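You operate a simulated robot arm through the tools that you are given. There is no shell and no other tool.

The job below is to be done with a simulated two-armed robot. You get a single attempt, and the scene is never put back.

Task
Clamp the blue block in the work table's vise and fix the 10 KG pin in it.
Fine: jaw closed and lever locked first; the block's dial ends at LOCK; leave the other block alone.

Only the result counts: the job must be done as asked and must still hold three seconds after the hand-in. Knocking over, shifting, dropping, spilling or breaking anything else fails it.

Robot
Two 7-joint arms with fingered hands on one trunk that stands fixed in place. Base frame: the origin is at the foot of the trunk, x ahead of it, y to its left, z up; the work surface is at about z = 860. Units: mm, rad, N and s.
The left shoulder is at [70, 154, 1197], the right one opposite. With the tool pointing down near the work surface each hand reaches from about 100 to 860 mm from the base axis, measured 20 degrees to its own side. Payload 3.9 kg a hand.
Tool frame (each hand has its own): the origin (TCP) lies between the finger pads and is the grasp point; the fingertips stand 30 mm ahead of it; z points along the fingers, y is the line along which they close. The gripper opens to 104 mm; its body begins 35 mm behind the TCP. The gripper is a hand of 4 fingers: y runs from the thumb to the fingers, the wrist lies at [-17, -104, -178] in the tool frame, and closing takes about 1.5 s.
Orientation is that of the tool frame in the base frame, as a unit quaternion [x, y, z, w]. With the fingers straight down and the wrist toward the robot, the tool's x, y and z point along [0, 1, 0], [1, 0, 0] and [0, 0, -1] of the base frame.

Tools
- The arms move only by the tool drive_tool. It takes "left_steps", "right_steps" or both (then of equal length, played together; a hand with none holds still); each is a list that holds one entry, the list of rows, each a list of 7 numbers: the shift along the tool's x, y, z in mm, then the turn, a rotation vector about the tool's x, y, z in rad, then the opening in per cent of the stroke, from 0 (shut) to 100 (fully open). In form: [[[dx, dy, dz, wx, wy, wz, hand], ...]]. A call has 1 to 20 rows; each row shifts and turns the commanded pose from where the row before left it, along the tool's axes as they then stand. Each row takes 0.2 s and may step no farther than 50 mm and 0.15 rad from the row before; otherwise, or with a gripper value out of range, the whole call is refused. Where a pose cannot be reached the arm comes as near as it can. A force on the tool above 40 N (or 10 N above the force at the start of the call, whichever is more), or a blocked arm, ends the call early, and 0.2 s more pass. Each finger travels about 72 mm/s and halts on what it meets, pressing with about 29 N; the grip force reading is that of the motor and also rises with nothing between the fingers. The clock runs only during rows and for 0.2 s after the last one: add rows that do not move to give the fingers time. The reply holds the time, the measured pose of the TCP, the force on the tool along the base axes, the opening and the grip force, in the units named above and with some noise, with the torque about the TCP (base axes, N m) and any sound that the robot's microphone picked up, and new pictures: "pictures" is both (left out), scene, wrist or none (wrist: the cameras of the hands that moved).
- Cameras (640 x 400 px; columns grow to the right, rows downward): "scene" is now at [133.1, 28.5, 1427.8]; the picture's right is [0.31, -0.95, 0.00], its down [-0.53, -0.17, -0.83] and it looks along [0.79, 0.25, -0.56] (base axes); focal length 261 px, centre (320, 200). "left" rides on the left gripper at [-66, -90, -126] in its tool frame; the picture's right is [-0.78, -0.30, 0.56], its down [0.57, -0.70, 0.42] and it looks along [0.27, 0.65, 0.71] (tool axes); focal length 275 px, centre (320, 200). "right" rides on the right gripper at [66, -90, -126] in its tool frame; the picture's right is [-0.78, 0.30, -0.56], its down [-0.57, -0.70, 0.42] and it looks along [-0.27, 0.65, 0.71] (tool axes); focal length 275 px, centre (320, 200). There is no depth. A picture from a camera that has moved, and an enlarged one, comes with that camera's place and axes in the base frame and with its lens.
- lift_body(by): slides the trunk up (or, below 0, down) by that many mm; the arms and the scene camera ride with it, the base frame stays. It gives what a move gives, with no picture.
- set_grasp(shape, hand): the hand has 4 fingers and takes this shape, open, in about a second: jaw (thumb against the fingers, like two jaws); tri (thumb and two fingers); tip (a fingertip pinch); poke (one finger out to press); point (the index stretched); flat (the hand flat); cup (the hand cupped); fist (a fist). The gripper value then closes the fingers along that shape, each until it touches; the sizes above hold for jaw. It gives what a move gives, with no picture.
- head_to(pan, tilt): turns the head with the scene camera to pan (to the left, within 1.501 rad either way) and tilt (down, from -0.506 to 1.204), counted from straight ahead of the robot. It gives what a move gives, and a new picture of the scene camera.
- inspect(camera, box): a new picture of the part [left, top, right, bottom] of that camera's present view, enlarged. It takes no simulated time.
- job_done(): hands the job in; it is judged then, once.

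Nothing tells you positions but the pictures and the camera data. Unless the task says otherwise, let go and move clear before handing in.

The tools are called after ">>>" as a command line: name --argument value ..., lists and objects as JSON in quotes. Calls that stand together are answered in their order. drive_tool: Moves the arms, as the interface text tells. Its arguments: {"type":"object","properties":{"left_steps":{"type":"array","items":{"type":"array","items":{"type":"array","items":{"type":"number"}}}},"right_steps":{"type":"array","items":{"type":"array","items":{"type":"array","items":{"type":"number"}}}},"pictures":{"type":"string","enum":["both","scene","wrist","none"]}},"required":[]} The other tools are called the same way: lift_body (by) moves the trunk up or down; set_grasp (shape, hand) gives the hand a shape; head_to (pan, tilt) turns the head that bears the scene camera; inspect (camera, box) takes an enlarged picture of a part of a camera's view; job_done () hands the job in.

At the start:

```text
t: 0.0
left_tool_pos: [485.3, 362.9, 1281.7]
left_orientation: [0.707, 0.708, -0.001, 0.001]
left_wrist_force: [0.0, -0.6, -0.2]
left_ft_torque: [0.03, 0.0, 0.01]
left_gripper_width: 103.5
left_grasp_force: 0.1
left_shape: jaw
right_tool_pos: [552.6, -81.7, 1253.1]
right_orientation: [0.706, 0.708, 0.0, 0.0]
right_wrist_force: [1.0, 0.7, 0.4]
right_ft_torque: [-0.03, 0.01, -0.03]
right_gripper_width: 103.8
right_grasp_force: 0.0
right_shape: jaw
trunk travel left (down, up): [-650.0, 290.0]
head pan, tilt (commanded): [0.312, 0.595]
```

scene: 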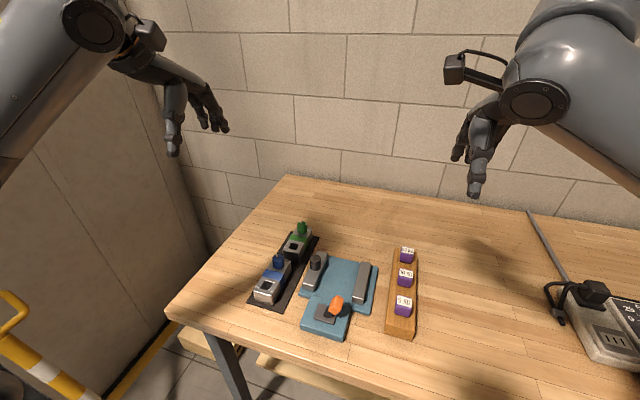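
right: 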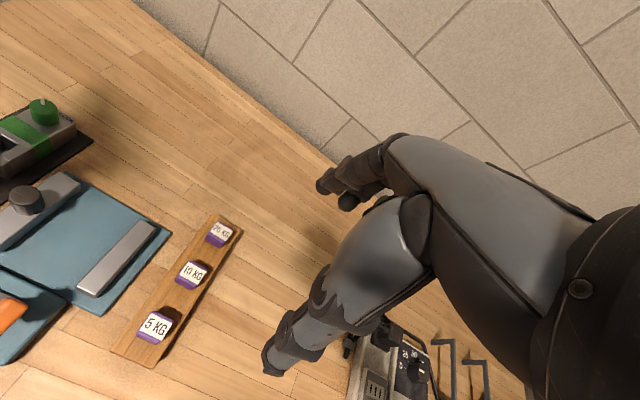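
left: 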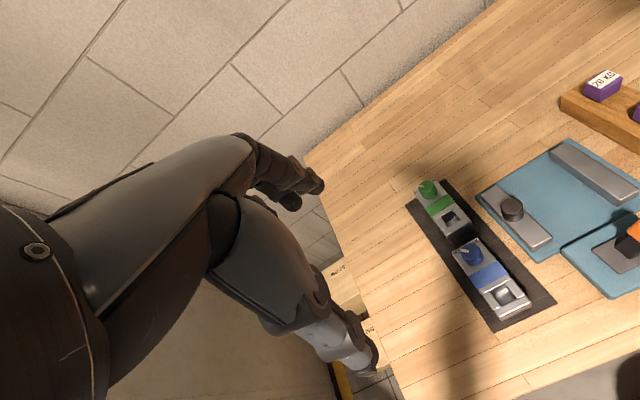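

I see a dark tray with a blue block and a green block, a blue-green vise with two grey jaws, a knob and an orange lever, and a wooden rack with three purple pins. I'll look closer before moving.

>>> inspect --camera "scene" --box '[230, 200, 430, 350]'

>>> inspect --camera "left" --box '[390, 60, 640, 340]'

>>> inspect --camera "right" --box '[0, 80, 260, 380]'

```text
2.67 times, centred on (330, 275) of scene
camera zoom: at [133.1, 28.5, 1427.8], right [0.31, -0.95, 0.0], down [-0.53, -0.17, -0.83], along [0.79, 0.25, -0.56], focal length 696 px, centre (293, 0)
```

zoom: 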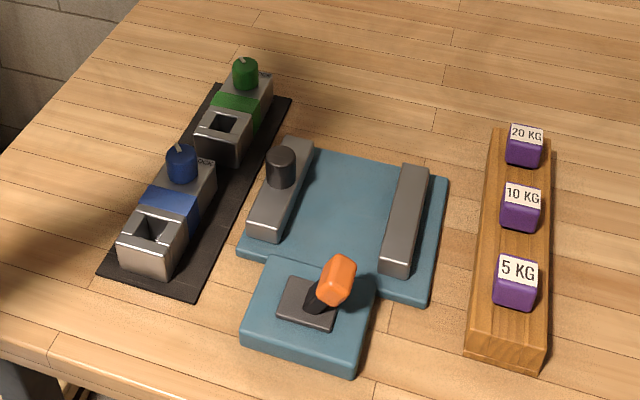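

```text
1.43 times, centred on (515, 200) of left
camera zoom: at [396.1, 297.5, 1405.0], right [-0.3, -0.78, -0.56], down [-0.7, 0.57, -0.42], along [0.65, 0.27, -0.71], focal length 393 px, centre (41, 200)
```

zoom: 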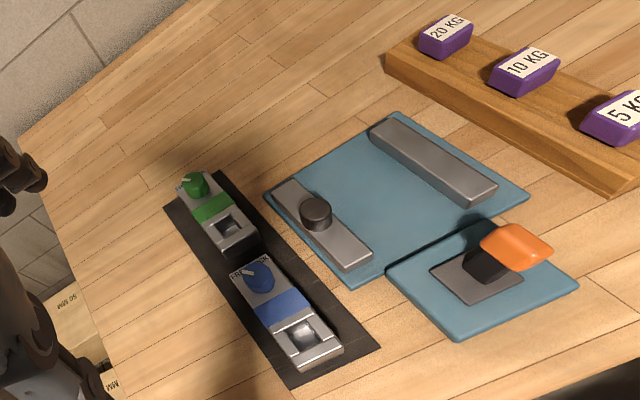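

```text
1.33 times, centred on (130, 230) of right
camera zoom: at [462.4, -15.9, 1378.9], right [0.3, -0.78, 0.56], down [-0.7, -0.57, -0.42], along [0.65, -0.26, -0.71], focal length 367 px, centre (573, 160)
```

zoom: 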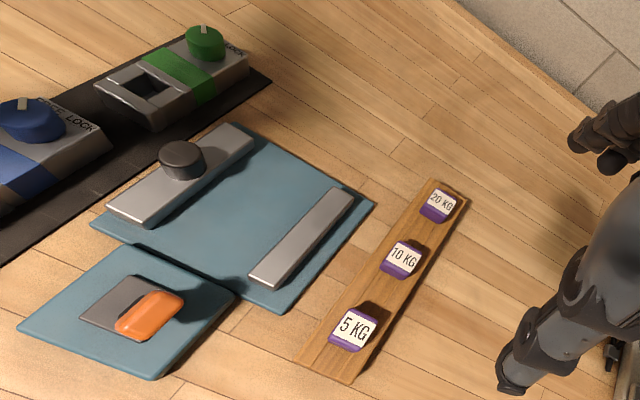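

I'll zoom tighter on the lever, blocks and pins, since zoomed pictures seem to be re-rendered sharply.

>>> inspect --camera "scene" --box '[295, 280, 375, 345]'

>>> inspect --camera "left" --box '[560, 180, 640, 310]'

>>> inspect --camera "left" --box '[400, 160, 560, 340]'

>>> inspect --camera "scene" --box '[245, 215, 325, 310]'

>>> inspect --camera "scene" --box '[350, 235, 430, 345]'

>>> inspect --camera "right" --box '[100, 200, 250, 370]'

>>> inspect --camera "right" --box '[0, 240, 120, 380]'

```text
6.15 times, centred on (335, 312) of scene
camera zoom: at [133.1, 28.5, 1427.8], right [0.31, -0.95, 0.0], down [-0.53, -0.17, -0.83], along [0.79, 0.25, -0.56], focal length 1605 px, centre (228, -492)
```

zoom: 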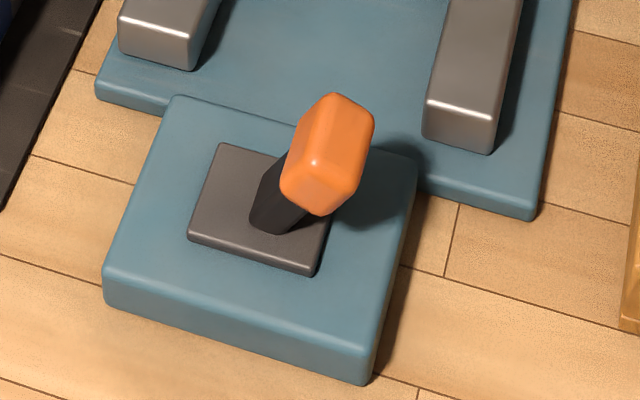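

```text
3.08 times, centred on (600, 245) of left
camera zoom: at [396.1, 297.5, 1405.0], right [-0.3, -0.78, -0.56], down [-0.7, 0.57, -0.42], along [0.65, 0.27, -0.71], focal length 847 px, centre (-542, 62)
```

zoom: 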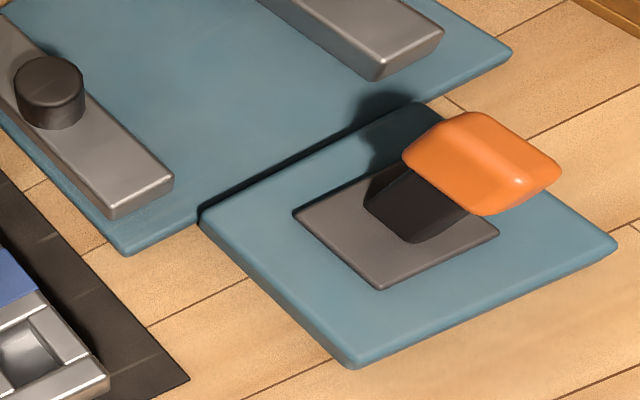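

```text
2.22 times, centred on (480, 250) of left
camera zoom: at [396.1, 297.5, 1405.0], right [-0.3, -0.78, -0.56], down [-0.7, 0.57, -0.42], along [0.65, 0.27, -0.71], focal length 612 px, centre (-36, 89)
```

zoom: 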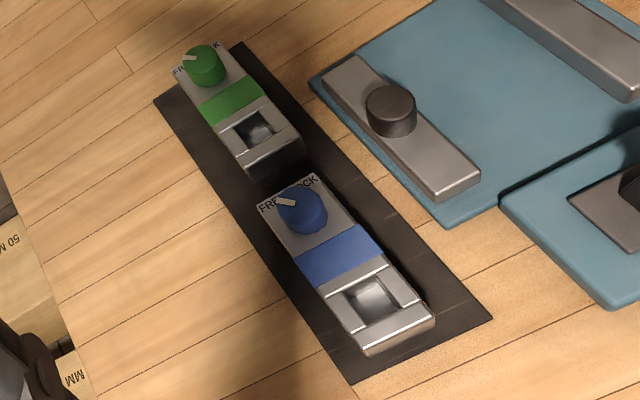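

```text
4.21 times, centred on (285, 262) of scene
camera zoom: at [133.1, 28.5, 1427.8], right [0.31, -0.95, 0.0], down [-0.53, -0.17, -0.83], along [0.79, 0.25, -0.56], focal length 1098 px, centre (467, -63)
```

zoom: 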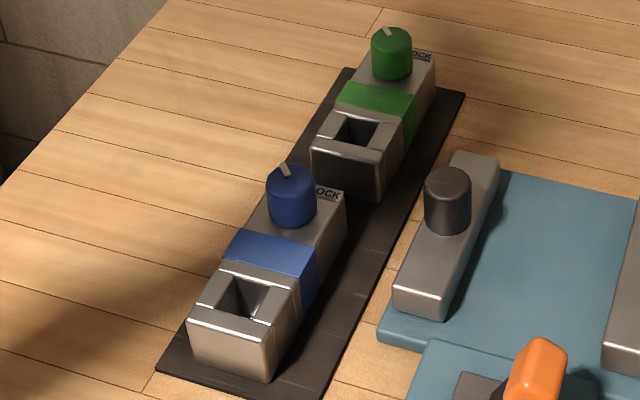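

```text
3.64 times, centred on (390, 290) of scene
camera zoom: at [133.1, 28.5, 1427.8], right [0.31, -0.95, 0.0], down [-0.53, -0.17, -0.83], along [0.79, 0.25, -0.56], focal length 948 px, centre (66, -127)
```

zoom: 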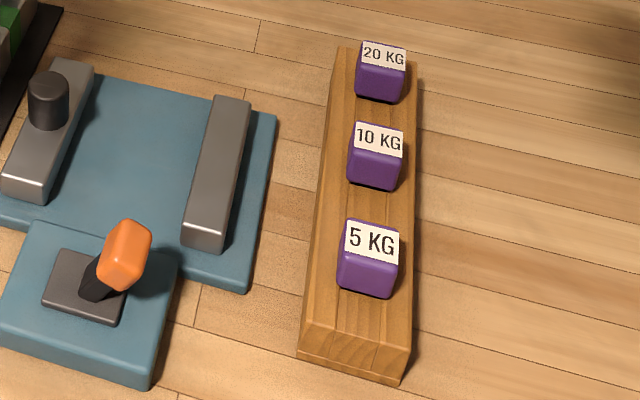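

```text
2.35 times, centred on (175, 285) of right
camera zoom: at [462.4, -15.9, 1378.9], right [0.3, -0.78, 0.56], down [-0.7, -0.57, -0.42], along [0.65, -0.26, -0.71], focal length 648 px, centre (661, 0)
```

zoom: 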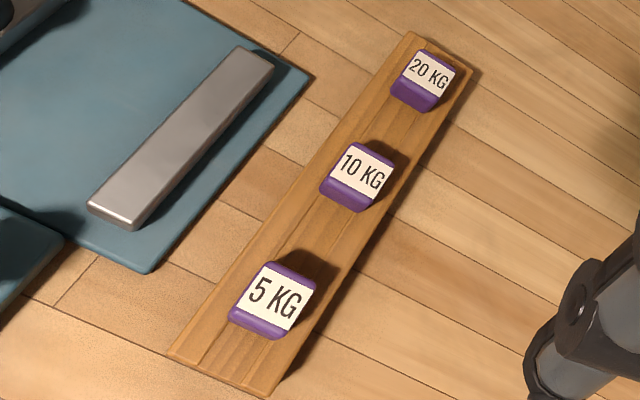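

```text
2.86 times, centred on (60, 310) of right
camera zoom: at [462.4, -15.9, 1378.9], right [0.3, -0.78, 0.56], down [-0.7, -0.57, -0.42], along [0.65, -0.26, -0.71], focal length 786 px, centre (1063, -114)
```

zoom: 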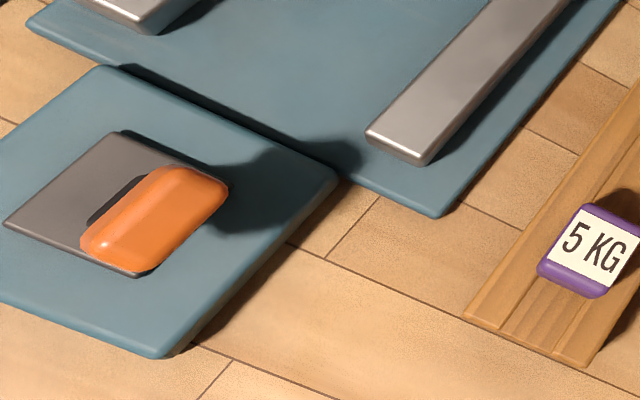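

The block sits in the tray at roughly x 459–560, y 250–298. The vise jaws run along x, the knob jaw is on the left, and the lever leans to −y. First I turn the left hand so it closes along base y, then check the views.

>>> drive_tool --left_steps '[[[0, 0, 0, 0, 0, 0.1428, 100], [0, 0, 0, 0, 0, 0.1428, 100], [0, 0, 0, 0, 0, 0.1428, 100], [0, 0, 0, 0, 0, 0.1428, 100], [0, 0, 0, 0, 0, 0.1428, 100], [0, 0, 0, 0, 0, 0.1428, 100], [0, 0, 0, 0, 0, 0.1428, 100], [0, 0, 0, 0, 0, 0.1428, 100], [0, 0, 0, 0, 0, 0.1428, 100], [0, 0, 0, 0, 0, 0.1428, 100], [0, 0, 0, 0, 0, 0.1428, 100], [0, 0, 0, 0, 0, 0, 100], [0, 0, 0, 0, 0, 0, 100]]]' --pictures "both"

```text
t: 2.8
left_tool_pos: [486.1, 362.7, 1280.1]
left_orientation: [1.0, 0.001, 0.0, 0.001]
left_wrist_force: [0.7, 0.0, 0.2]
left_ft_torque: [-0.03, -0.02, 0.0]
left_gripper_width: 103.6
left_grasp_force: 0.0
left_shape: jaw
right_tool_pos: [551.6, -81.3, 1253.3]
right_orientation: [0.707, 0.708, -0.001, 0.0]
right_wrist_force: [-0.2, 1.2, -0.2]
right_ft_torque: [0.01, 0.01, -0.01]
right_gripper_width: 103.9
right_grasp_force: 0.1
right_shape: jaw
trunk travel left (down, up): [-650.0, 290.0]
head pan, tilt (commanded): [0.312, 0.595]
camera scene: at [133.2, 28.6, 1427.7], right [0.31, -0.95, 0.0], down [-0.53, -0.17, -0.83], along [0.79, 0.25, -0.56], focal length 261 px, centre (320, 200)
camera left: at [420.4, 453.9, 1404.9], right [-0.78, 0.3, -0.56], down [0.57, 0.7, -0.42], along [0.27, -0.65, -0.71], focal length 275 px, centre (320, 200)
```

scene: 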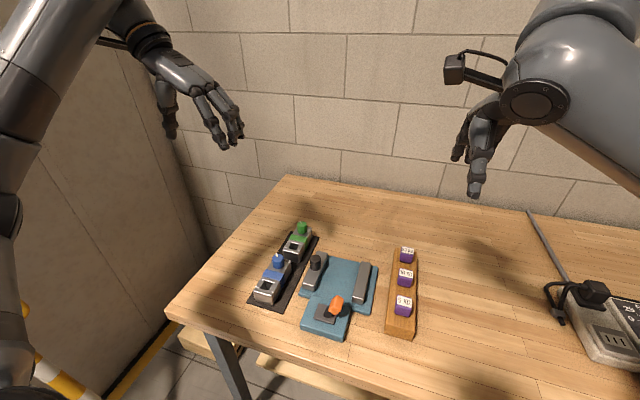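
left: 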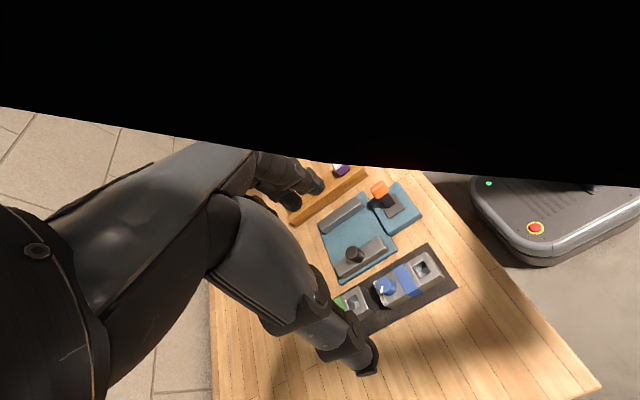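

The left hand is turned as planned. I'll inspect the hand's shape, then move it over the block.

>>> inspect --camera "scene" --box '[130, 30, 270, 170]'

>>> inspect --camera "left" --box '[290, 150, 480, 330]'

```text
2.86 times, centred on (200, 100) of scene
camera zoom: at [133.2, 28.6, 1427.7], right [0.31, -0.95, 0.0], down [-0.53, -0.17, -0.83], along [0.79, 0.25, -0.56], focal length 745 px, centre (663, 486)
```

zoom: 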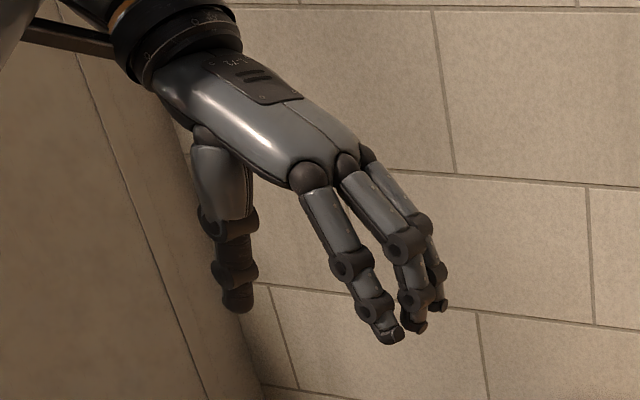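

```text
2.22 times, centred on (385, 240) of left
camera zoom: at [420.4, 453.9, 1404.9], right [-0.78, 0.3, -0.56], down [0.57, 0.7, -0.42], along [0.27, -0.65, -0.71], focal length 612 px, centre (176, 111)
```

zoom: 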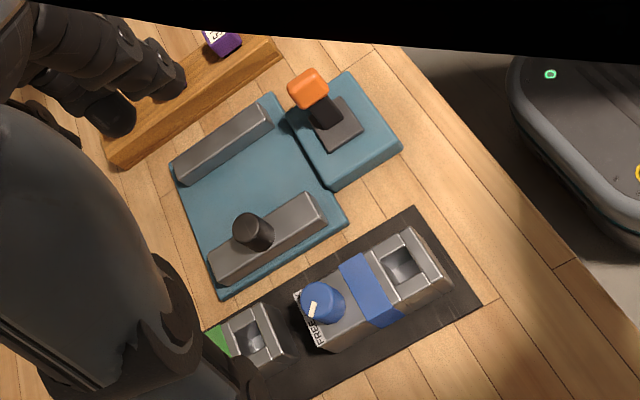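

The hand has a thumb on the left and three fingers on the right, roughly symmetric about the TCP. I'll bring it above the blue block for a closer look.

>>> drive_tool --left_steps '[[[4.8, 17.8, 40, 0, 0, 0, 100], [4.8, 17.8, 40, 0, 0, 0, 100], [4.8, 17.8, 40, 0, 0, 0, 100], [4.8, 17.8, 40, 0, 0, 0, 100], [4.8, 17.8, 40, 0, 0, 0, 100], [0, 0, 0, 0, 0, 0, 100], [0, 0, 0, 0, 0, 0, 100]]]' --pictures "both"

```text
t: 4.4
left_tool_pos: [508.8, 275.1, 1083.8]
left_orientation: [1.0, 0.001, 0.0, 0.0]
left_wrist_force: [0.0, 0.2, -0.1]
left_ft_torque: [0.04, -0.01, -0.03]
left_gripper_width: 103.8
left_grasp_force: 0.1
left_shape: jaw
right_tool_pos: [552.1, -82.2, 1253.6]
right_orientation: [0.707, 0.707, 0.0, 0.0]
right_wrist_force: [-0.1, -0.6, -1.0]
right_ft_torque: [-0.01, 0.0, 0.03]
right_gripper_width: 103.9
right_grasp_force: 0.1
right_shape: jaw
trunk travel left (down, up): [-650.0, 290.0]
head pan, tilt (commanded): [0.312, 0.595]
camera scene: at [133.2, 28.6, 1427.7], right [0.31, -0.95, 0.0], down [-0.53, -0.17, -0.83], along [0.79, 0.25, -0.56], focal length 261 px, centre (320, 200)
camera left: at [443.5, 365.4, 1207.7], right [-0.78, 0.3, -0.56], down [0.57, 0.7, -0.42], along [0.27, -0.65, -0.71], focal length 275 px, centre (320, 200)
```

scene: 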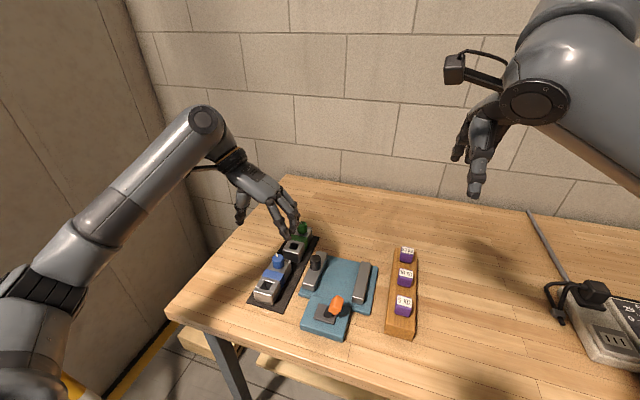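
left: 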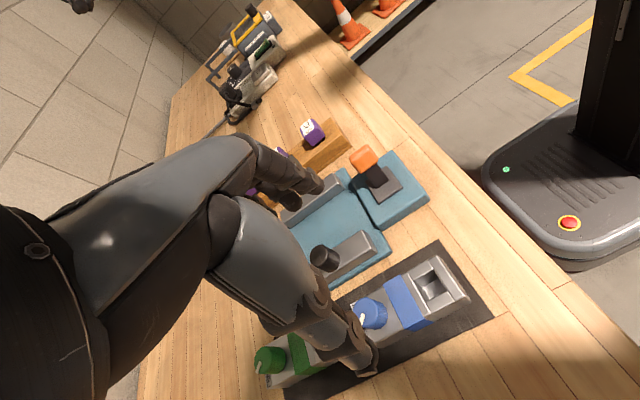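

>>> inspect --camera "left" --box '[300, 220, 510, 390]'

>>> inspect --camera "scene" --box '[225, 160, 325, 310]'

>>> inspect --camera "left" --box '[280, 130, 440, 280]'

```text
2.35 times, centred on (405, 305) of left
camera zoom: at [443.5, 365.4, 1207.7], right [-0.78, 0.3, -0.56], down [0.57, 0.7, -0.42], along [0.27, -0.65, -0.71], focal length 648 px, centre (120, -47)
```

zoom: 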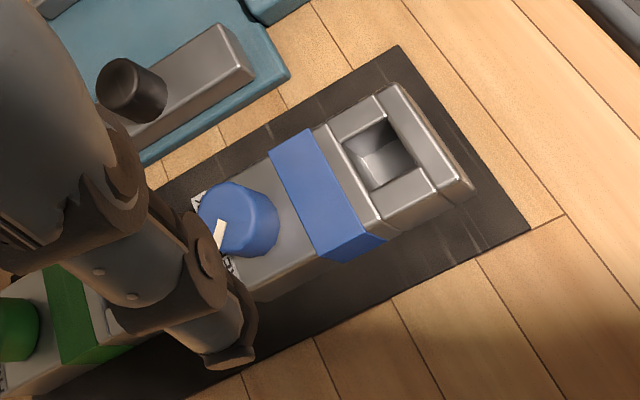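

```text
2.67 times, centred on (275, 235) of scene
camera zoom: at [133.2, 28.6, 1427.7], right [0.31, -0.95, 0.0], down [-0.53, -0.17, -0.83], along [0.79, 0.25, -0.56], focal length 696 px, centre (440, 107)
```

zoom: 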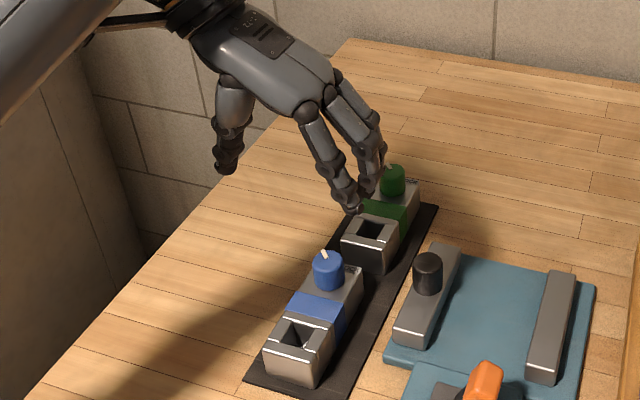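

```text
2.67 times, centred on (360, 205) of left
camera zoom: at [443.5, 365.4, 1207.7], right [-0.78, 0.3, -0.56], down [0.57, 0.7, -0.42], along [0.27, -0.65, -0.71], focal length 734 px, centre (213, 187)
```

zoom: 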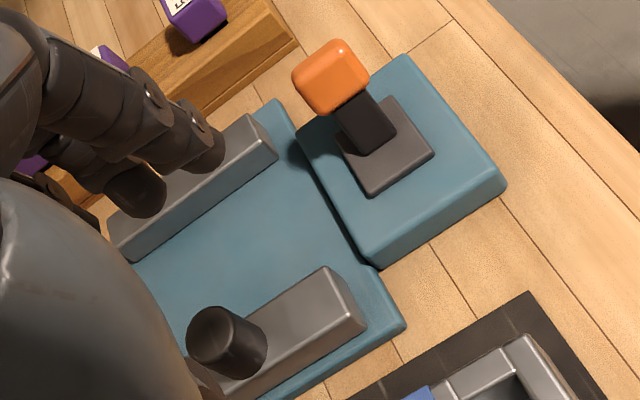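

The block top is near z≈906 and about 48 mm wide, centred near y≈278; the dial top is near 932. I'll lower the hand partway with a narrower opening and check alignment.

>>> drive_tool --left_steps '[[[-1, -1, 30, 0, 0, 0, 85], [-1, -1, 30, 0, 0, 0, 85], [-1, -1, 30, 0, 0, 0, 85], [-1, 0, 20, 0, 0, 0, 85], [0, 0, 10, 0, 0, 0, 85], [0, 0, 0, 0, 0, 0, 85], [0, 0, 0, 0, 0, 0, 85]]]' --pictures "both"

>>> inspect --camera "scene" --box '[225, 190, 325, 310]'

>>> inspect --camera "left" --box '[280, 180, 600, 400]'

```text
t: 6.0
left_tool_pos: [506.9, 276.5, 960.8]
left_orientation: [1.0, 0.0, 0.0, 0.0]
left_wrist_force: [-0.3, 0.3, 0.9]
left_ft_torque: [-0.01, 0.0, 0.01]
left_gripper_width: 88.7
left_grasp_force: 0.0
left_shape: jaw
right_tool_pos: [550.5, -81.5, 1253.3]
right_orientation: [0.706, 0.708, 0.0, 0.0]
right_wrist_force: [0.8, -0.7, 0.6]
right_ft_torque: [0.0, 0.03, -0.03]
right_gripper_width: 103.7
right_grasp_force: 0.0
right_shape: jaw
trunk travel left (down, up): [-650.0, 290.0]
head pan, tilt (commanded): [0.312, 0.595]
camera scene: at [133.1, 28.5, 1427.7], right [0.31, -0.95, 0.0], down [-0.53, -0.17, -0.83], along [0.79, 0.25, -0.56], focal length 261 px, centre (320, 200)
camera left: at [440.5, 367.0, 1085.0], right [-0.78, 0.3, -0.56], down [0.57, 0.7, -0.42], along [0.27, -0.65, -0.71], focal length 275 px, centre (320, 200)
```

scene: 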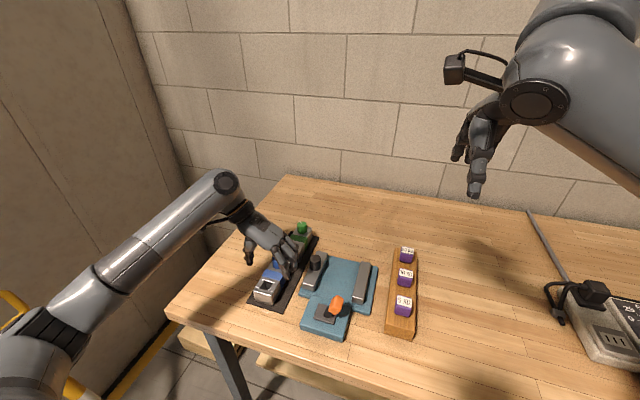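
left: 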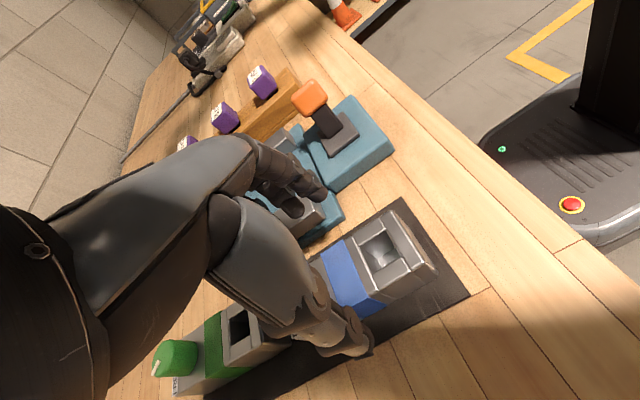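

```text
3.33 times, centred on (275, 250) of scene
camera zoom: at [133.1, 28.5, 1427.7], right [0.31, -0.95, 0.0], down [-0.53, -0.17, -0.83], along [0.79, 0.25, -0.56], focal length 869 px, centre (470, 33)
```

zoom: 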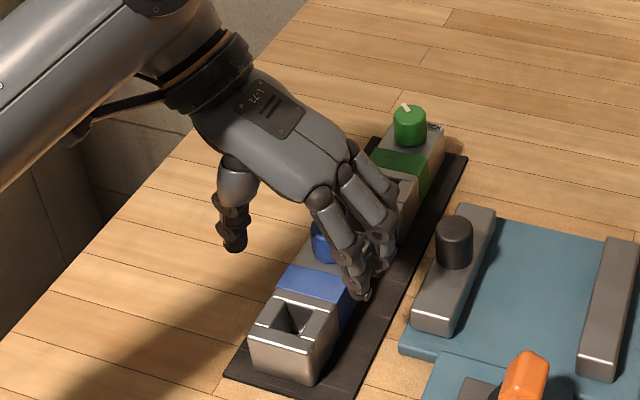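

```text
1.82 times, centred on (440, 290) of left
camera zoom: at [440.5, 367.0, 1085.0], right [-0.78, 0.3, -0.56], down [0.57, 0.7, -0.42], along [0.27, -0.65, -0.71], focal length 500 px, centre (102, 36)
```

zoom: 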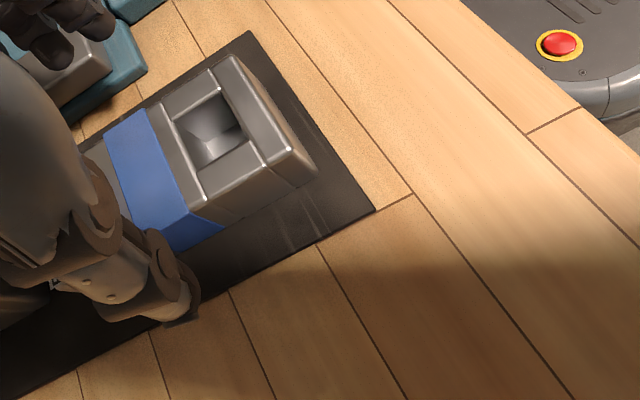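

Let me zoom on the front of the block to fix its corners precisely.

>>> inspect --camera "left" --box '[330, 195, 480, 320]'

>>> inspect --camera "scene" --box '[245, 245, 315, 310]'

```text
3.20 times, centred on (405, 258) of left
camera zoom: at [440.5, 367.0, 1085.0], right [-0.78, 0.3, -0.56], down [0.57, 0.7, -0.42], along [0.27, -0.65, -0.71], focal length 881 px, centre (48, 16)
```

zoom: 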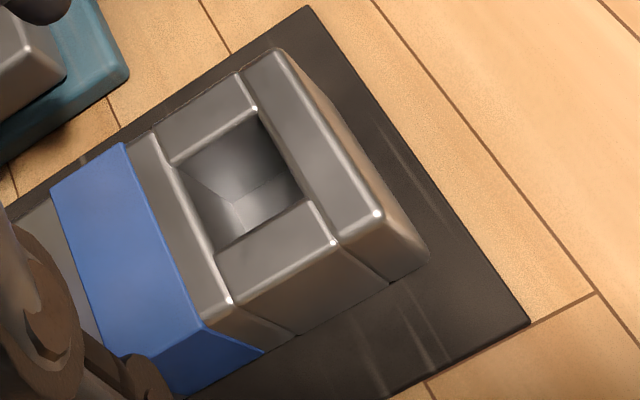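

```text
6.15 times, centred on (280, 278) of scene
camera zoom: at [133.1, 28.5, 1427.7], right [0.31, -0.95, 0.0], down [-0.53, -0.17, -0.83], along [0.79, 0.25, -0.56], focal length 1605 px, centre (566, -277)
```

zoom: 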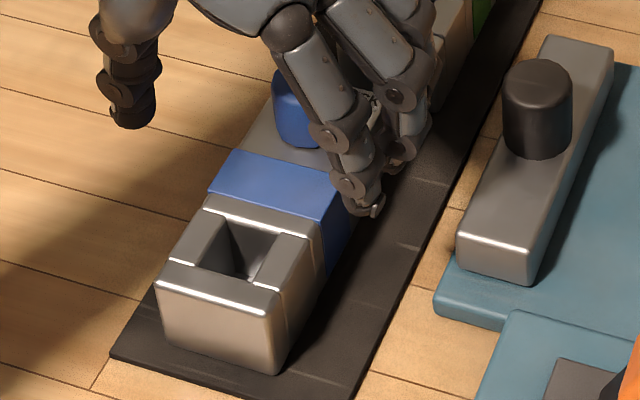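

The block centre is about (510, 278) with its top at z≈907. I'll lower to TCP z≈915 and check before closing.

>>> drive_tool --left_steps '[[[0, -1.5, 15, 0, 0, 0, 85], [0, 0, 15, 0, 0, 0, 85], [0, 0, 15, 0, 0, 0, 85], [0, 0, 0, 0, 0, 0, 85], [0, 0, 0, 0, 0, 0, 85]]]' --pictures "wrist"

>>> inspect --camera "scene" --box '[245, 230, 335, 310]'

```text
t: 7.2
left_tool_pos: [506.4, 279.8, 917.3]
left_orientation: [1.0, 0.001, 0.0, 0.0]
left_wrist_force: [1.4, 0.0, -0.6]
left_ft_torque: [0.02, -0.01, 0.0]
left_gripper_width: 88.4
left_grasp_force: 0.1
left_shape: jaw
right_tool_pos: [551.8, -81.4, 1253.1]
right_orientation: [0.706, 0.708, 0.0, 0.0]
right_wrist_force: [-0.2, -0.2, 0.6]
right_ft_torque: [0.01, 0.03, 0.01]
right_gripper_width: 103.8
right_grasp_force: 0.1
right_shape: jaw
trunk travel left (down, up): [-650.0, 290.0]
head pan, tilt (commanded): [0.312, 0.595]
camera left: at [441.1, 369.2, 1039.3], right [-0.78, 0.3, -0.56], down [0.57, 0.7, -0.42], along [0.27, -0.65, -0.71], focal length 275 px, centre (320, 200)
```

left: 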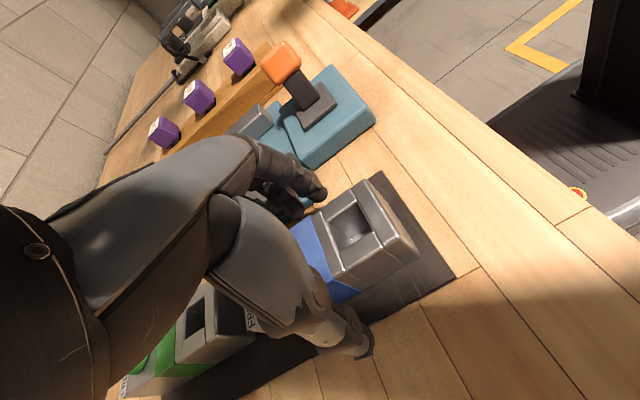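

```text
5.00 times, centred on (290, 270) of scene
camera zoom: at [133.1, 28.4, 1427.8], right [0.31, -0.95, 0.0], down [-0.53, -0.17, -0.83], along [0.79, 0.25, -0.56], focal length 1304 px, centre (470, -150)
```

zoom: 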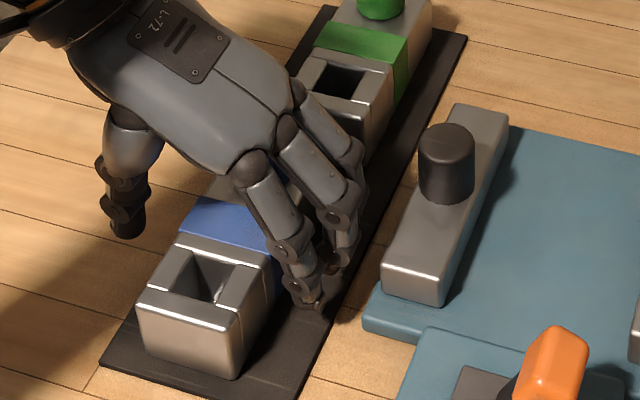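

The hand straddles the block with no contact. Now I close the fingers.

>>> drive_tool --left_steps '[[[0, 0, 0, 0, 0, 0, 60], [0, 0, 0, 0, 0, 0, 45], [0, 0, 0, 0, 0, 0, 30], [0, 0, 0, 0, 0, 0, 10], [0, 0, 0, 0, 0, 0, 0], [0, 0, 0, 0, 0, 0, 0], [0, 0, 0, 0, 0, 0, 0], [0, 0, 0, 0, 0, 0, 0]]]' --pictures "wrist"

>>> inspect --camera "scene" --box '[245, 230, 335, 310]'

```text
t: 9.0
left_tool_pos: [506.4, 279.1, 915.7]
left_orientation: [1.0, 0.002, 0.0, 0.0]
left_wrist_force: [-0.3, -2.9, -0.5]
left_ft_torque: [-0.08, -0.02, 0.0]
left_gripper_width: 44.5
left_grasp_force: 28.8
left_shape: jaw
right_tool_pos: [551.9, -82.8, 1252.6]
right_orientation: [0.706, 0.708, 0.0, 0.0]
right_wrist_force: [-0.3, -0.5, -0.1]
right_ft_torque: [0.01, -0.02, 0.01]
right_gripper_width: 103.6
right_grasp_force: 0.1
right_shape: jaw
trunk travel left (down, up): [-650.0, 290.0]
head pan, tilt (commanded): [0.312, 0.595]
camera left: at [441.3, 369.0, 1039.4], right [-0.78, 0.3, -0.56], down [0.57, 0.7, -0.42], along [0.27, -0.65, -0.71], focal length 275 px, centre (320, 200)
```

left: 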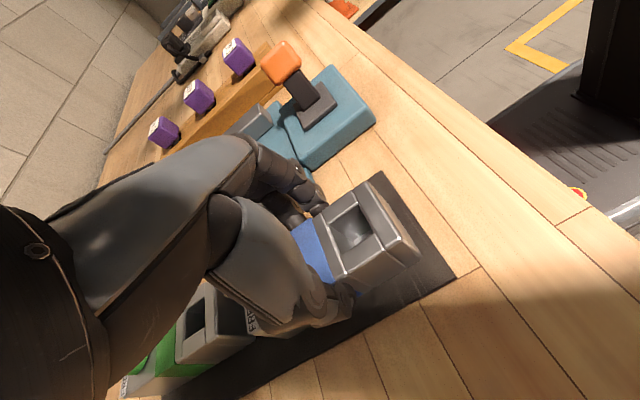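

```text
5.00 times, centred on (290, 270) of scene
camera zoom: at [133.4, 28.1, 1427.7], right [0.31, -0.95, 0.0], down [-0.53, -0.17, -0.83], along [0.79, 0.26, -0.56], focal length 1304 px, centre (470, -150)
```

zoom: 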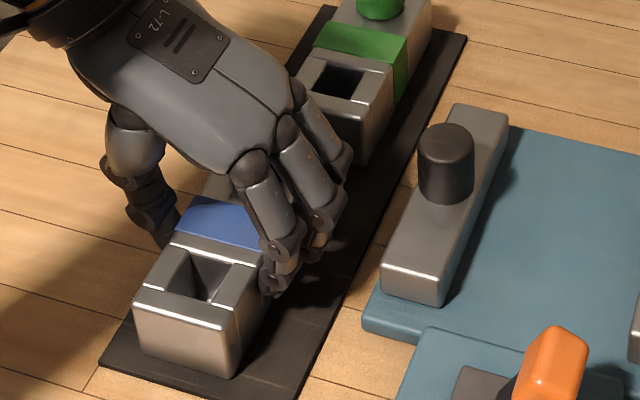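

The grip holds at 44.5 mm with 28.8 N. Now a small test lift.

>>> drive_tool --left_steps '[[[0, 0, -8, 0, 0, 0, 0], [0, 0, -12, 0, 0, 0, 0], [0, 0, -15, 0, 0, 0, 0], [0, 0, 0, 0, 0, 0, 0], [0, 0, 0, 0, 0, 0, 0]]]' --pictures "wrist"

>>> inspect --camera "scene" --box '[245, 220, 335, 300]'

```text
t: 10.2
left_tool_pos: [506.9, 280.2, 949.1]
left_orientation: [1.0, 0.001, 0.0, 0.0]
left_wrist_force: [-0.8, 0.9, -4.0]
left_ft_torque: [0.03, 0.05, 0.02]
left_gripper_width: 44.2
left_grasp_force: 29.4
left_shape: jaw
right_tool_pos: [552.2, -80.5, 1252.8]
right_orientation: [0.706, 0.708, 0.0, -0.001]
right_wrist_force: [0.2, 0.4, 0.2]
right_ft_torque: [-0.03, 0.0, 0.02]
right_gripper_width: 103.4
right_grasp_force: 0.0
right_shape: jaw
trunk travel left (down, up): [-650.0, 290.0]
head pan, tilt (commanded): [0.312, 0.595]
camera left: at [441.3, 370.8, 1073.2], right [-0.78, 0.3, -0.56], down [0.57, 0.7, -0.43], along [0.27, -0.65, -0.71], focal length 275 px, centre (320, 200)
```

left: 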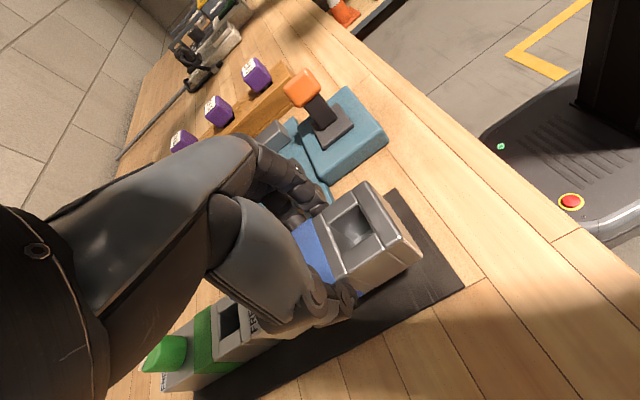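

```text
5.00 times, centred on (290, 260) of scene
camera zoom: at [133.7, 28.7, 1427.7], right [0.31, -0.95, 0.0], down [-0.53, -0.17, -0.83], along [0.79, 0.25, -0.56], focal length 1304 px, centre (470, -100)
```

zoom: 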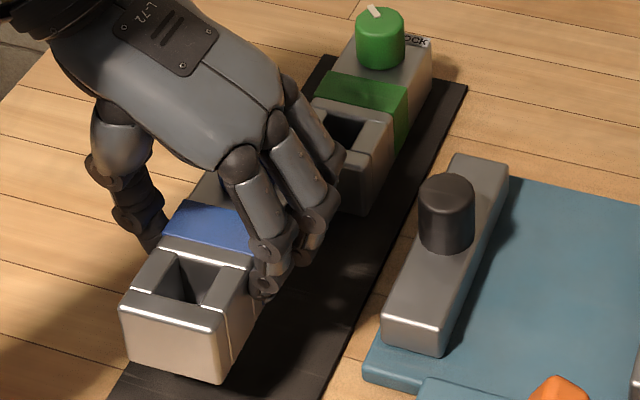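

The block is held level, weighing about 4 N. I'll lift it clear and carry it over the vise centre while turning the right hand so its wrist lies to the right, which also gives a view of the vise.

>>> drive_tool --left_steps '[[[0, 0, -16, 0, 0, 0, 0], [0, 0, -16, 0, 0, 0, 0], [0, 0, -16, 0, 0, 0, 0], [0, 0, -16, 0, 0, 0, 0], [9.7, 22.1, 0, 0, 0, 0, 0], [9.7, 22.1, 0, 0, 0, 0, 0], [9.7, 22.1, 0, 0, 0, 0, 0], [9.7, 22.1, 0, 0, 0, 0, 0], [9.7, 22.1, 0, 0, 0, 0, 0], [9.7, 22.1, 0, 0, 0, 0, 0], [9.7, 22.1, 0, 0, 0, 0, 0], [0, 0, 0, 0, 0, 0, 0], [0, 0, 0, 0, 0, 0, 0]]]' --right_steps '[[[0, 0, 0, 0, 0, -0.1428, 100], [0, 0, 0, 0, 0, -0.1428, 100], [0, 0, 0, 0, 0, -0.1428, 100], [0, 0, 0, 0, 0, -0.1428, 100], [0, 0, 0, 0, 0, -0.1428, 100], [0, 0, 0, 0, 0, -0.1428, 100], [0, 0, 0, 0, 0, -0.1428, 100], [0, 0, 0, 0, 0, -0.1428, 100], [0, 0, 0, 0, 0, -0.1428, 100], [0, 0, 0, 0, 0, -0.1428, 100], [0, 0, 0, 0, 0, -0.1428, 100], [0, 0, 0, 0, 0, 0, 100], [0, 0, 0, 0, 0, 0, 100]]]' --pictures "both"

```text
t: 13.0
left_tool_pos: [573.8, 124.7, 1017.2]
left_orientation: [1.0, 0.001, -0.002, 0.001]
left_wrist_force: [0.0, 0.6, -4.0]
left_ft_torque: [-0.04, 0.1, 0.06]
left_gripper_width: 44.5
left_grasp_force: 28.9
left_shape: jaw
right_tool_pos: [550.8, -81.4, 1252.5]
right_orientation: [-0.001, 1.0, 0.0, -0.001]
right_wrist_force: [0.1, -0.2, 0.8]
right_ft_torque: [0.01, 0.02, -0.03]
right_gripper_width: 103.6
right_grasp_force: 0.0
right_shape: jaw
trunk travel left (down, up): [-650.0, 290.0]
head pan, tilt (commanded): [0.312, 0.595]
camera scene: at [133.9, 28.6, 1427.7], right [0.31, -0.95, 0.0], down [-0.53, -0.17, -0.83], along [0.79, 0.25, -0.56], focal length 261 px, centre (320, 200)
camera right: at [486.9, -172.0, 1377.9], right [0.78, 0.3, 0.56], down [0.57, -0.7, -0.43], along [0.26, 0.65, -0.71], focal length 275 px, centre (320, 200)
camera left: at [507.4, 214.8, 1140.8], right [-0.78, 0.3, -0.56], down [0.57, 0.7, -0.43], along [0.27, -0.65, -0.71], focal length 275 px, centre (320, 200)
```

scene: 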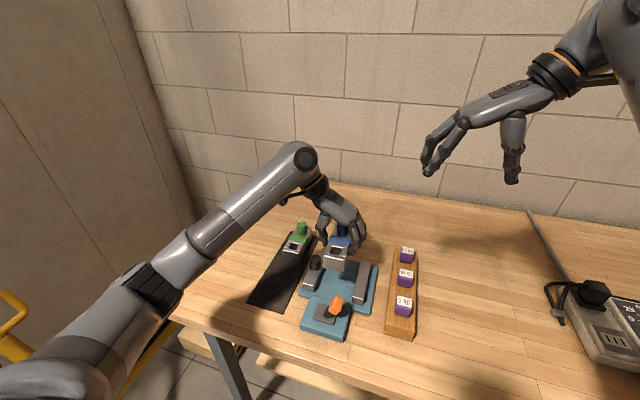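
right: 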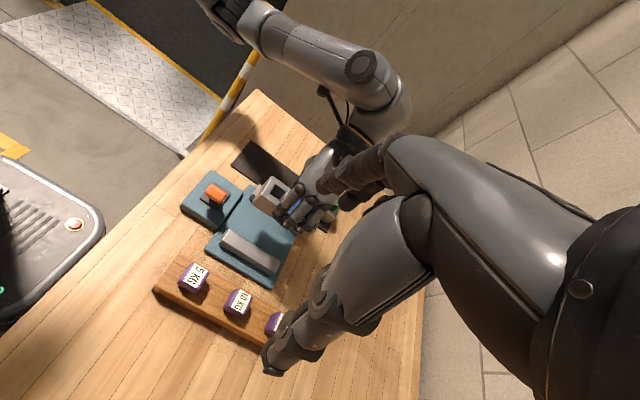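
left: 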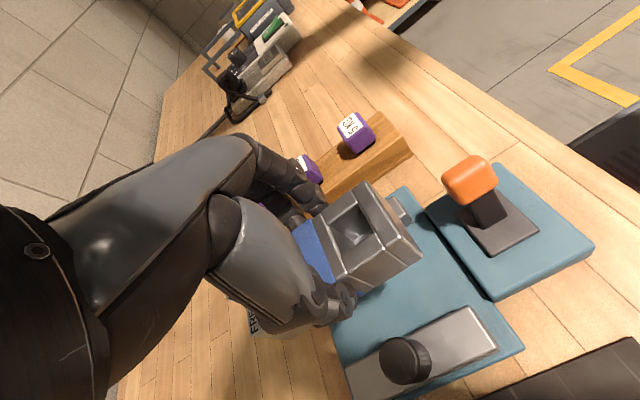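

>>> inspect --camera "right" --box '[170, 150, 350, 300]'

>>> inspect --camera "left" --box '[300, 170, 540, 400]'

>>> inspect --camera "scene" --box '[285, 210, 395, 330]'

```text
2.67 times, centred on (260, 225) of right
camera zoom: at [486.9, -172.0, 1377.9], right [0.78, 0.3, 0.56], down [0.57, -0.7, -0.43], along [0.26, 0.65, -0.71], focal length 734 px, centre (480, 133)
```

zoom: 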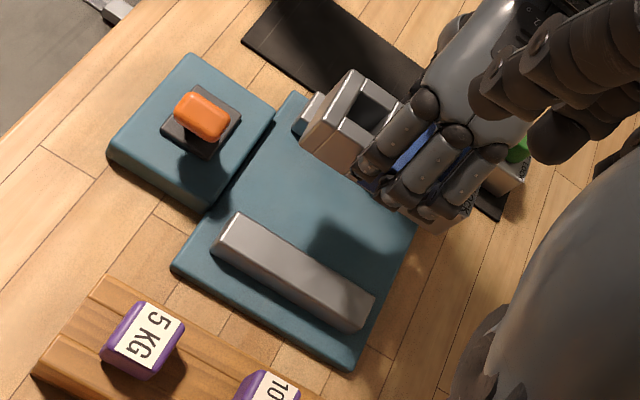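

```text
1.74 times, centred on (420, 285) of left
camera zoom: at [507.4, 214.8, 1140.8], right [-0.78, 0.3, -0.56], down [0.57, 0.7, -0.43], along [0.27, -0.65, -0.71], focal length 479 px, centre (146, 52)
```

zoom: 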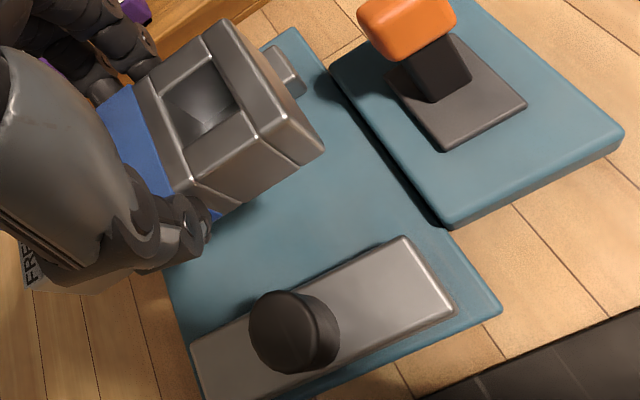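

```text
3.33 times, centred on (340, 270) of scene
camera zoom: at [133.9, 28.6, 1427.7], right [0.31, -0.95, 0.0], down [-0.53, -0.17, -0.83], along [0.79, 0.25, -0.56], focal length 869 px, centre (253, -33)
```

zoom: 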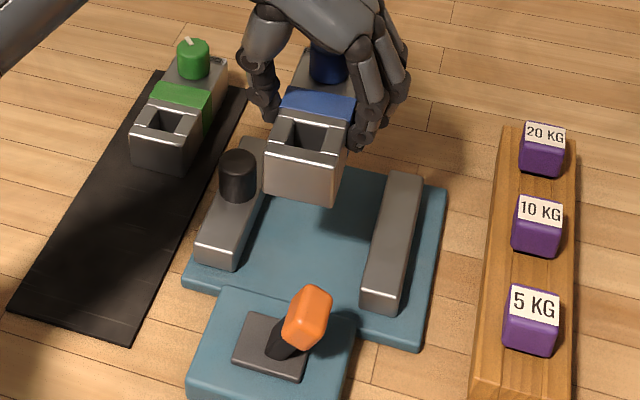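

The block is centred over the gap (jaw inner faces about y 75 and 169). The thumb would come close to the knob, so I'll shift about 11 mm toward −y and lower partway, then look again.

>>> drive_tool --left_steps '[[[0, 5.5, 0, 0, 0, 0, 0], [0, 5.5, 0, 0, 0, 0, 0], [0, 0, 20, 0, 0, 0, 0], [0, 0, 20, 0, 0, 0, 0], [0, 0, 16, 0, 0, 0, 0], [0, 0, 0, 0, 0, 0, 0], [0, 0, 0, 0, 0, 0, 0]]]' --pictures "wrist"

>>> inspect --camera "right" --box '[200, 160, 330, 280]'

>>> inspect --camera "scene" --box '[290, 220, 385, 320]'

>>> inspect --camera "left" --box '[300, 170, 540, 400]'

```text
t: 14.6
left_tool_pos: [573.9, 112.6, 960.2]
left_orientation: [1.0, 0.001, 0.0, 0.0]
left_wrist_force: [-0.4, 0.8, -4.4]
left_ft_torque: [0.05, 0.03, 0.01]
left_gripper_width: 44.4
left_grasp_force: 29.2
left_shape: jaw
right_tool_pos: [551.7, -83.3, 1253.1]
right_orientation: [-0.001, 1.0, 0.0, -0.001]
right_wrist_force: [-0.3, 0.2, -0.5]
right_ft_torque: [-0.04, -0.04, -0.01]
right_gripper_width: 103.7
right_grasp_force: 0.1
right_shape: jaw
trunk travel left (down, up): [-650.0, 290.0]
head pan, tilt (commanded): [0.312, 0.595]
camera left: at [507.8, 203.4, 1083.6], right [-0.78, 0.3, -0.56], down [0.57, 0.7, -0.43], along [0.26, -0.65, -0.71], focal length 275 px, centre (320, 200)
```

left: 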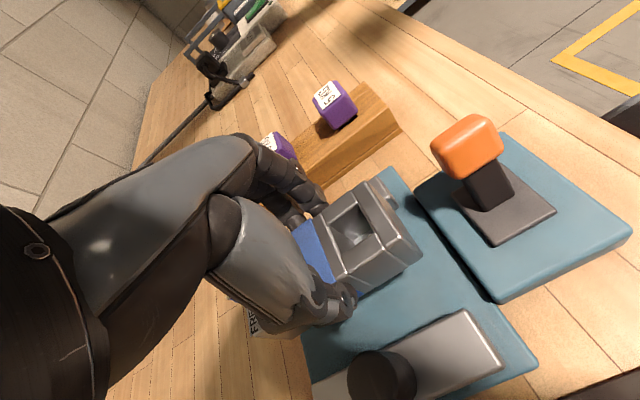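

```text
3.33 times, centred on (265, 220) of right
camera zoom: at [486.9, -172.2, 1377.9], right [0.78, 0.3, 0.56], down [0.57, -0.7, -0.43], along [0.26, 0.65, -0.71], focal length 918 px, centre (503, 133)
```

zoom: 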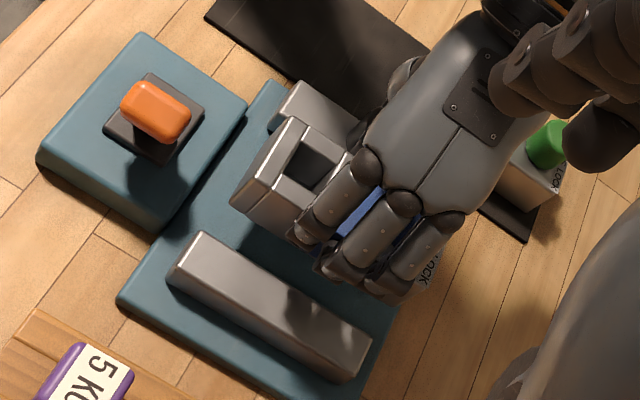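

```text
4.00 times, centred on (338, 270) of scene
camera zoom: at [133.9, 28.5, 1427.7], right [0.31, -0.95, 0.0], down [-0.53, -0.17, -0.83], along [0.79, 0.25, -0.56], focal length 1043 px, centre (250, -80)
```

zoom: 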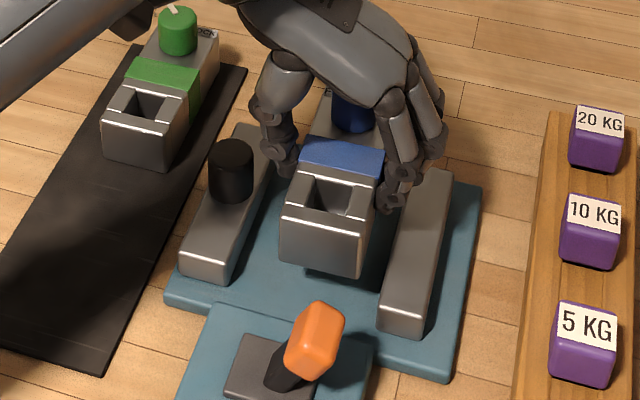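

```text
1.74 times, centred on (420, 285) of left
camera zoom: at [507.8, 203.4, 1083.6], right [-0.78, 0.3, -0.56], down [0.57, 0.7, -0.43], along [0.26, -0.65, -0.71], focal length 479 px, centre (146, 52)
```

zoom: 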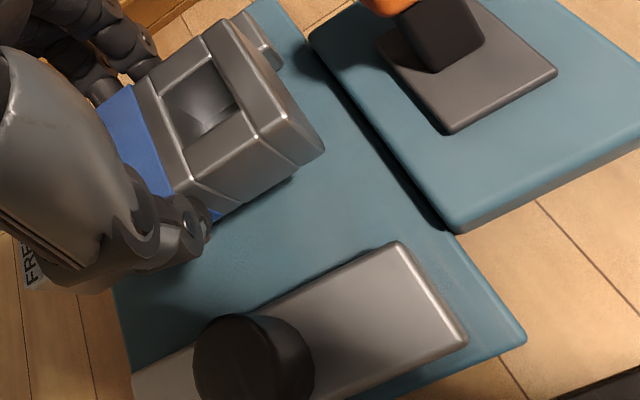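

The block is between the jaws in plan, with clearance on both sides. I'll lower further.

>>> drive_tool --left_steps '[[[0, 0, 10, 0, 0, 0, 0], [0, 0, 10, 0, 0, 0, 0], [0, 0, 8, 0, 0, 0, 0], [0, 0, 0, 0, 0, 0, 0], [0, 0, 0, 0, 0, 0, 0]]]' --pictures "wrist"

>>> inspect --camera "right" --box '[220, 170, 310, 270]'

>>> inspect --camera "scene" --box '[300, 235, 370, 305]'

```text
t: 15.8
left_tool_pos: [573.5, 111.3, 932.0]
left_orientation: [1.0, 0.001, -0.001, 0.0]
left_wrist_force: [-0.4, -0.8, -4.3]
left_ft_torque: [0.02, 0.07, -0.01]
left_gripper_width: 44.4
left_grasp_force: 28.4
left_shape: jaw
right_tool_pos: [551.5, -82.2, 1252.8]
right_orientation: [-0.001, 1.0, 0.0, -0.001]
right_wrist_force: [-0.9, -0.1, -0.6]
right_ft_torque: [0.02, -0.02, 0.01]
right_gripper_width: 103.9
right_grasp_force: 0.1
right_shape: jaw
trunk travel left (down, up): [-650.0, 290.0]
head pan, tilt (commanded): [0.312, 0.595]
camera left: at [507.7, 202.1, 1055.0], right [-0.78, 0.3, -0.56], down [0.57, 0.7, -0.43], along [0.26, -0.65, -0.71], focal length 275 px, centre (320, 200)
```

left: 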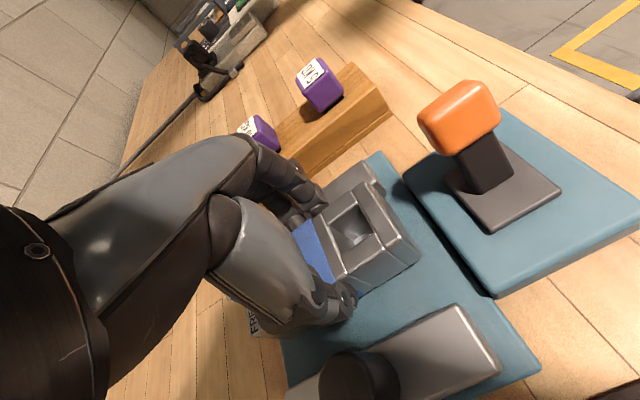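

```text
4.00 times, centred on (265, 220) of right
camera zoom: at [486.8, -172.1, 1377.9], right [0.78, 0.3, 0.56], down [0.57, -0.7, -0.43], along [0.26, 0.65, -0.71], focal length 1101 px, centre (540, 120)
```

zoom: 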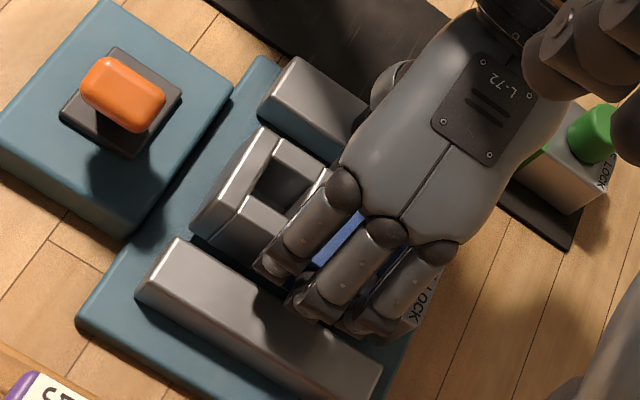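

```text
5.71 times, centred on (335, 270) of scene
camera zoom: at [133.9, 28.5, 1427.7], right [0.31, -0.95, 0.0], down [-0.53, -0.17, -0.83], along [0.79, 0.25, -0.56], focal length 1490 px, centre (234, -200)
```

zoom: 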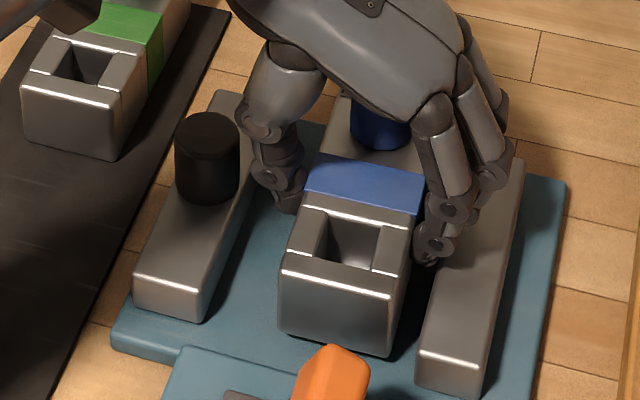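

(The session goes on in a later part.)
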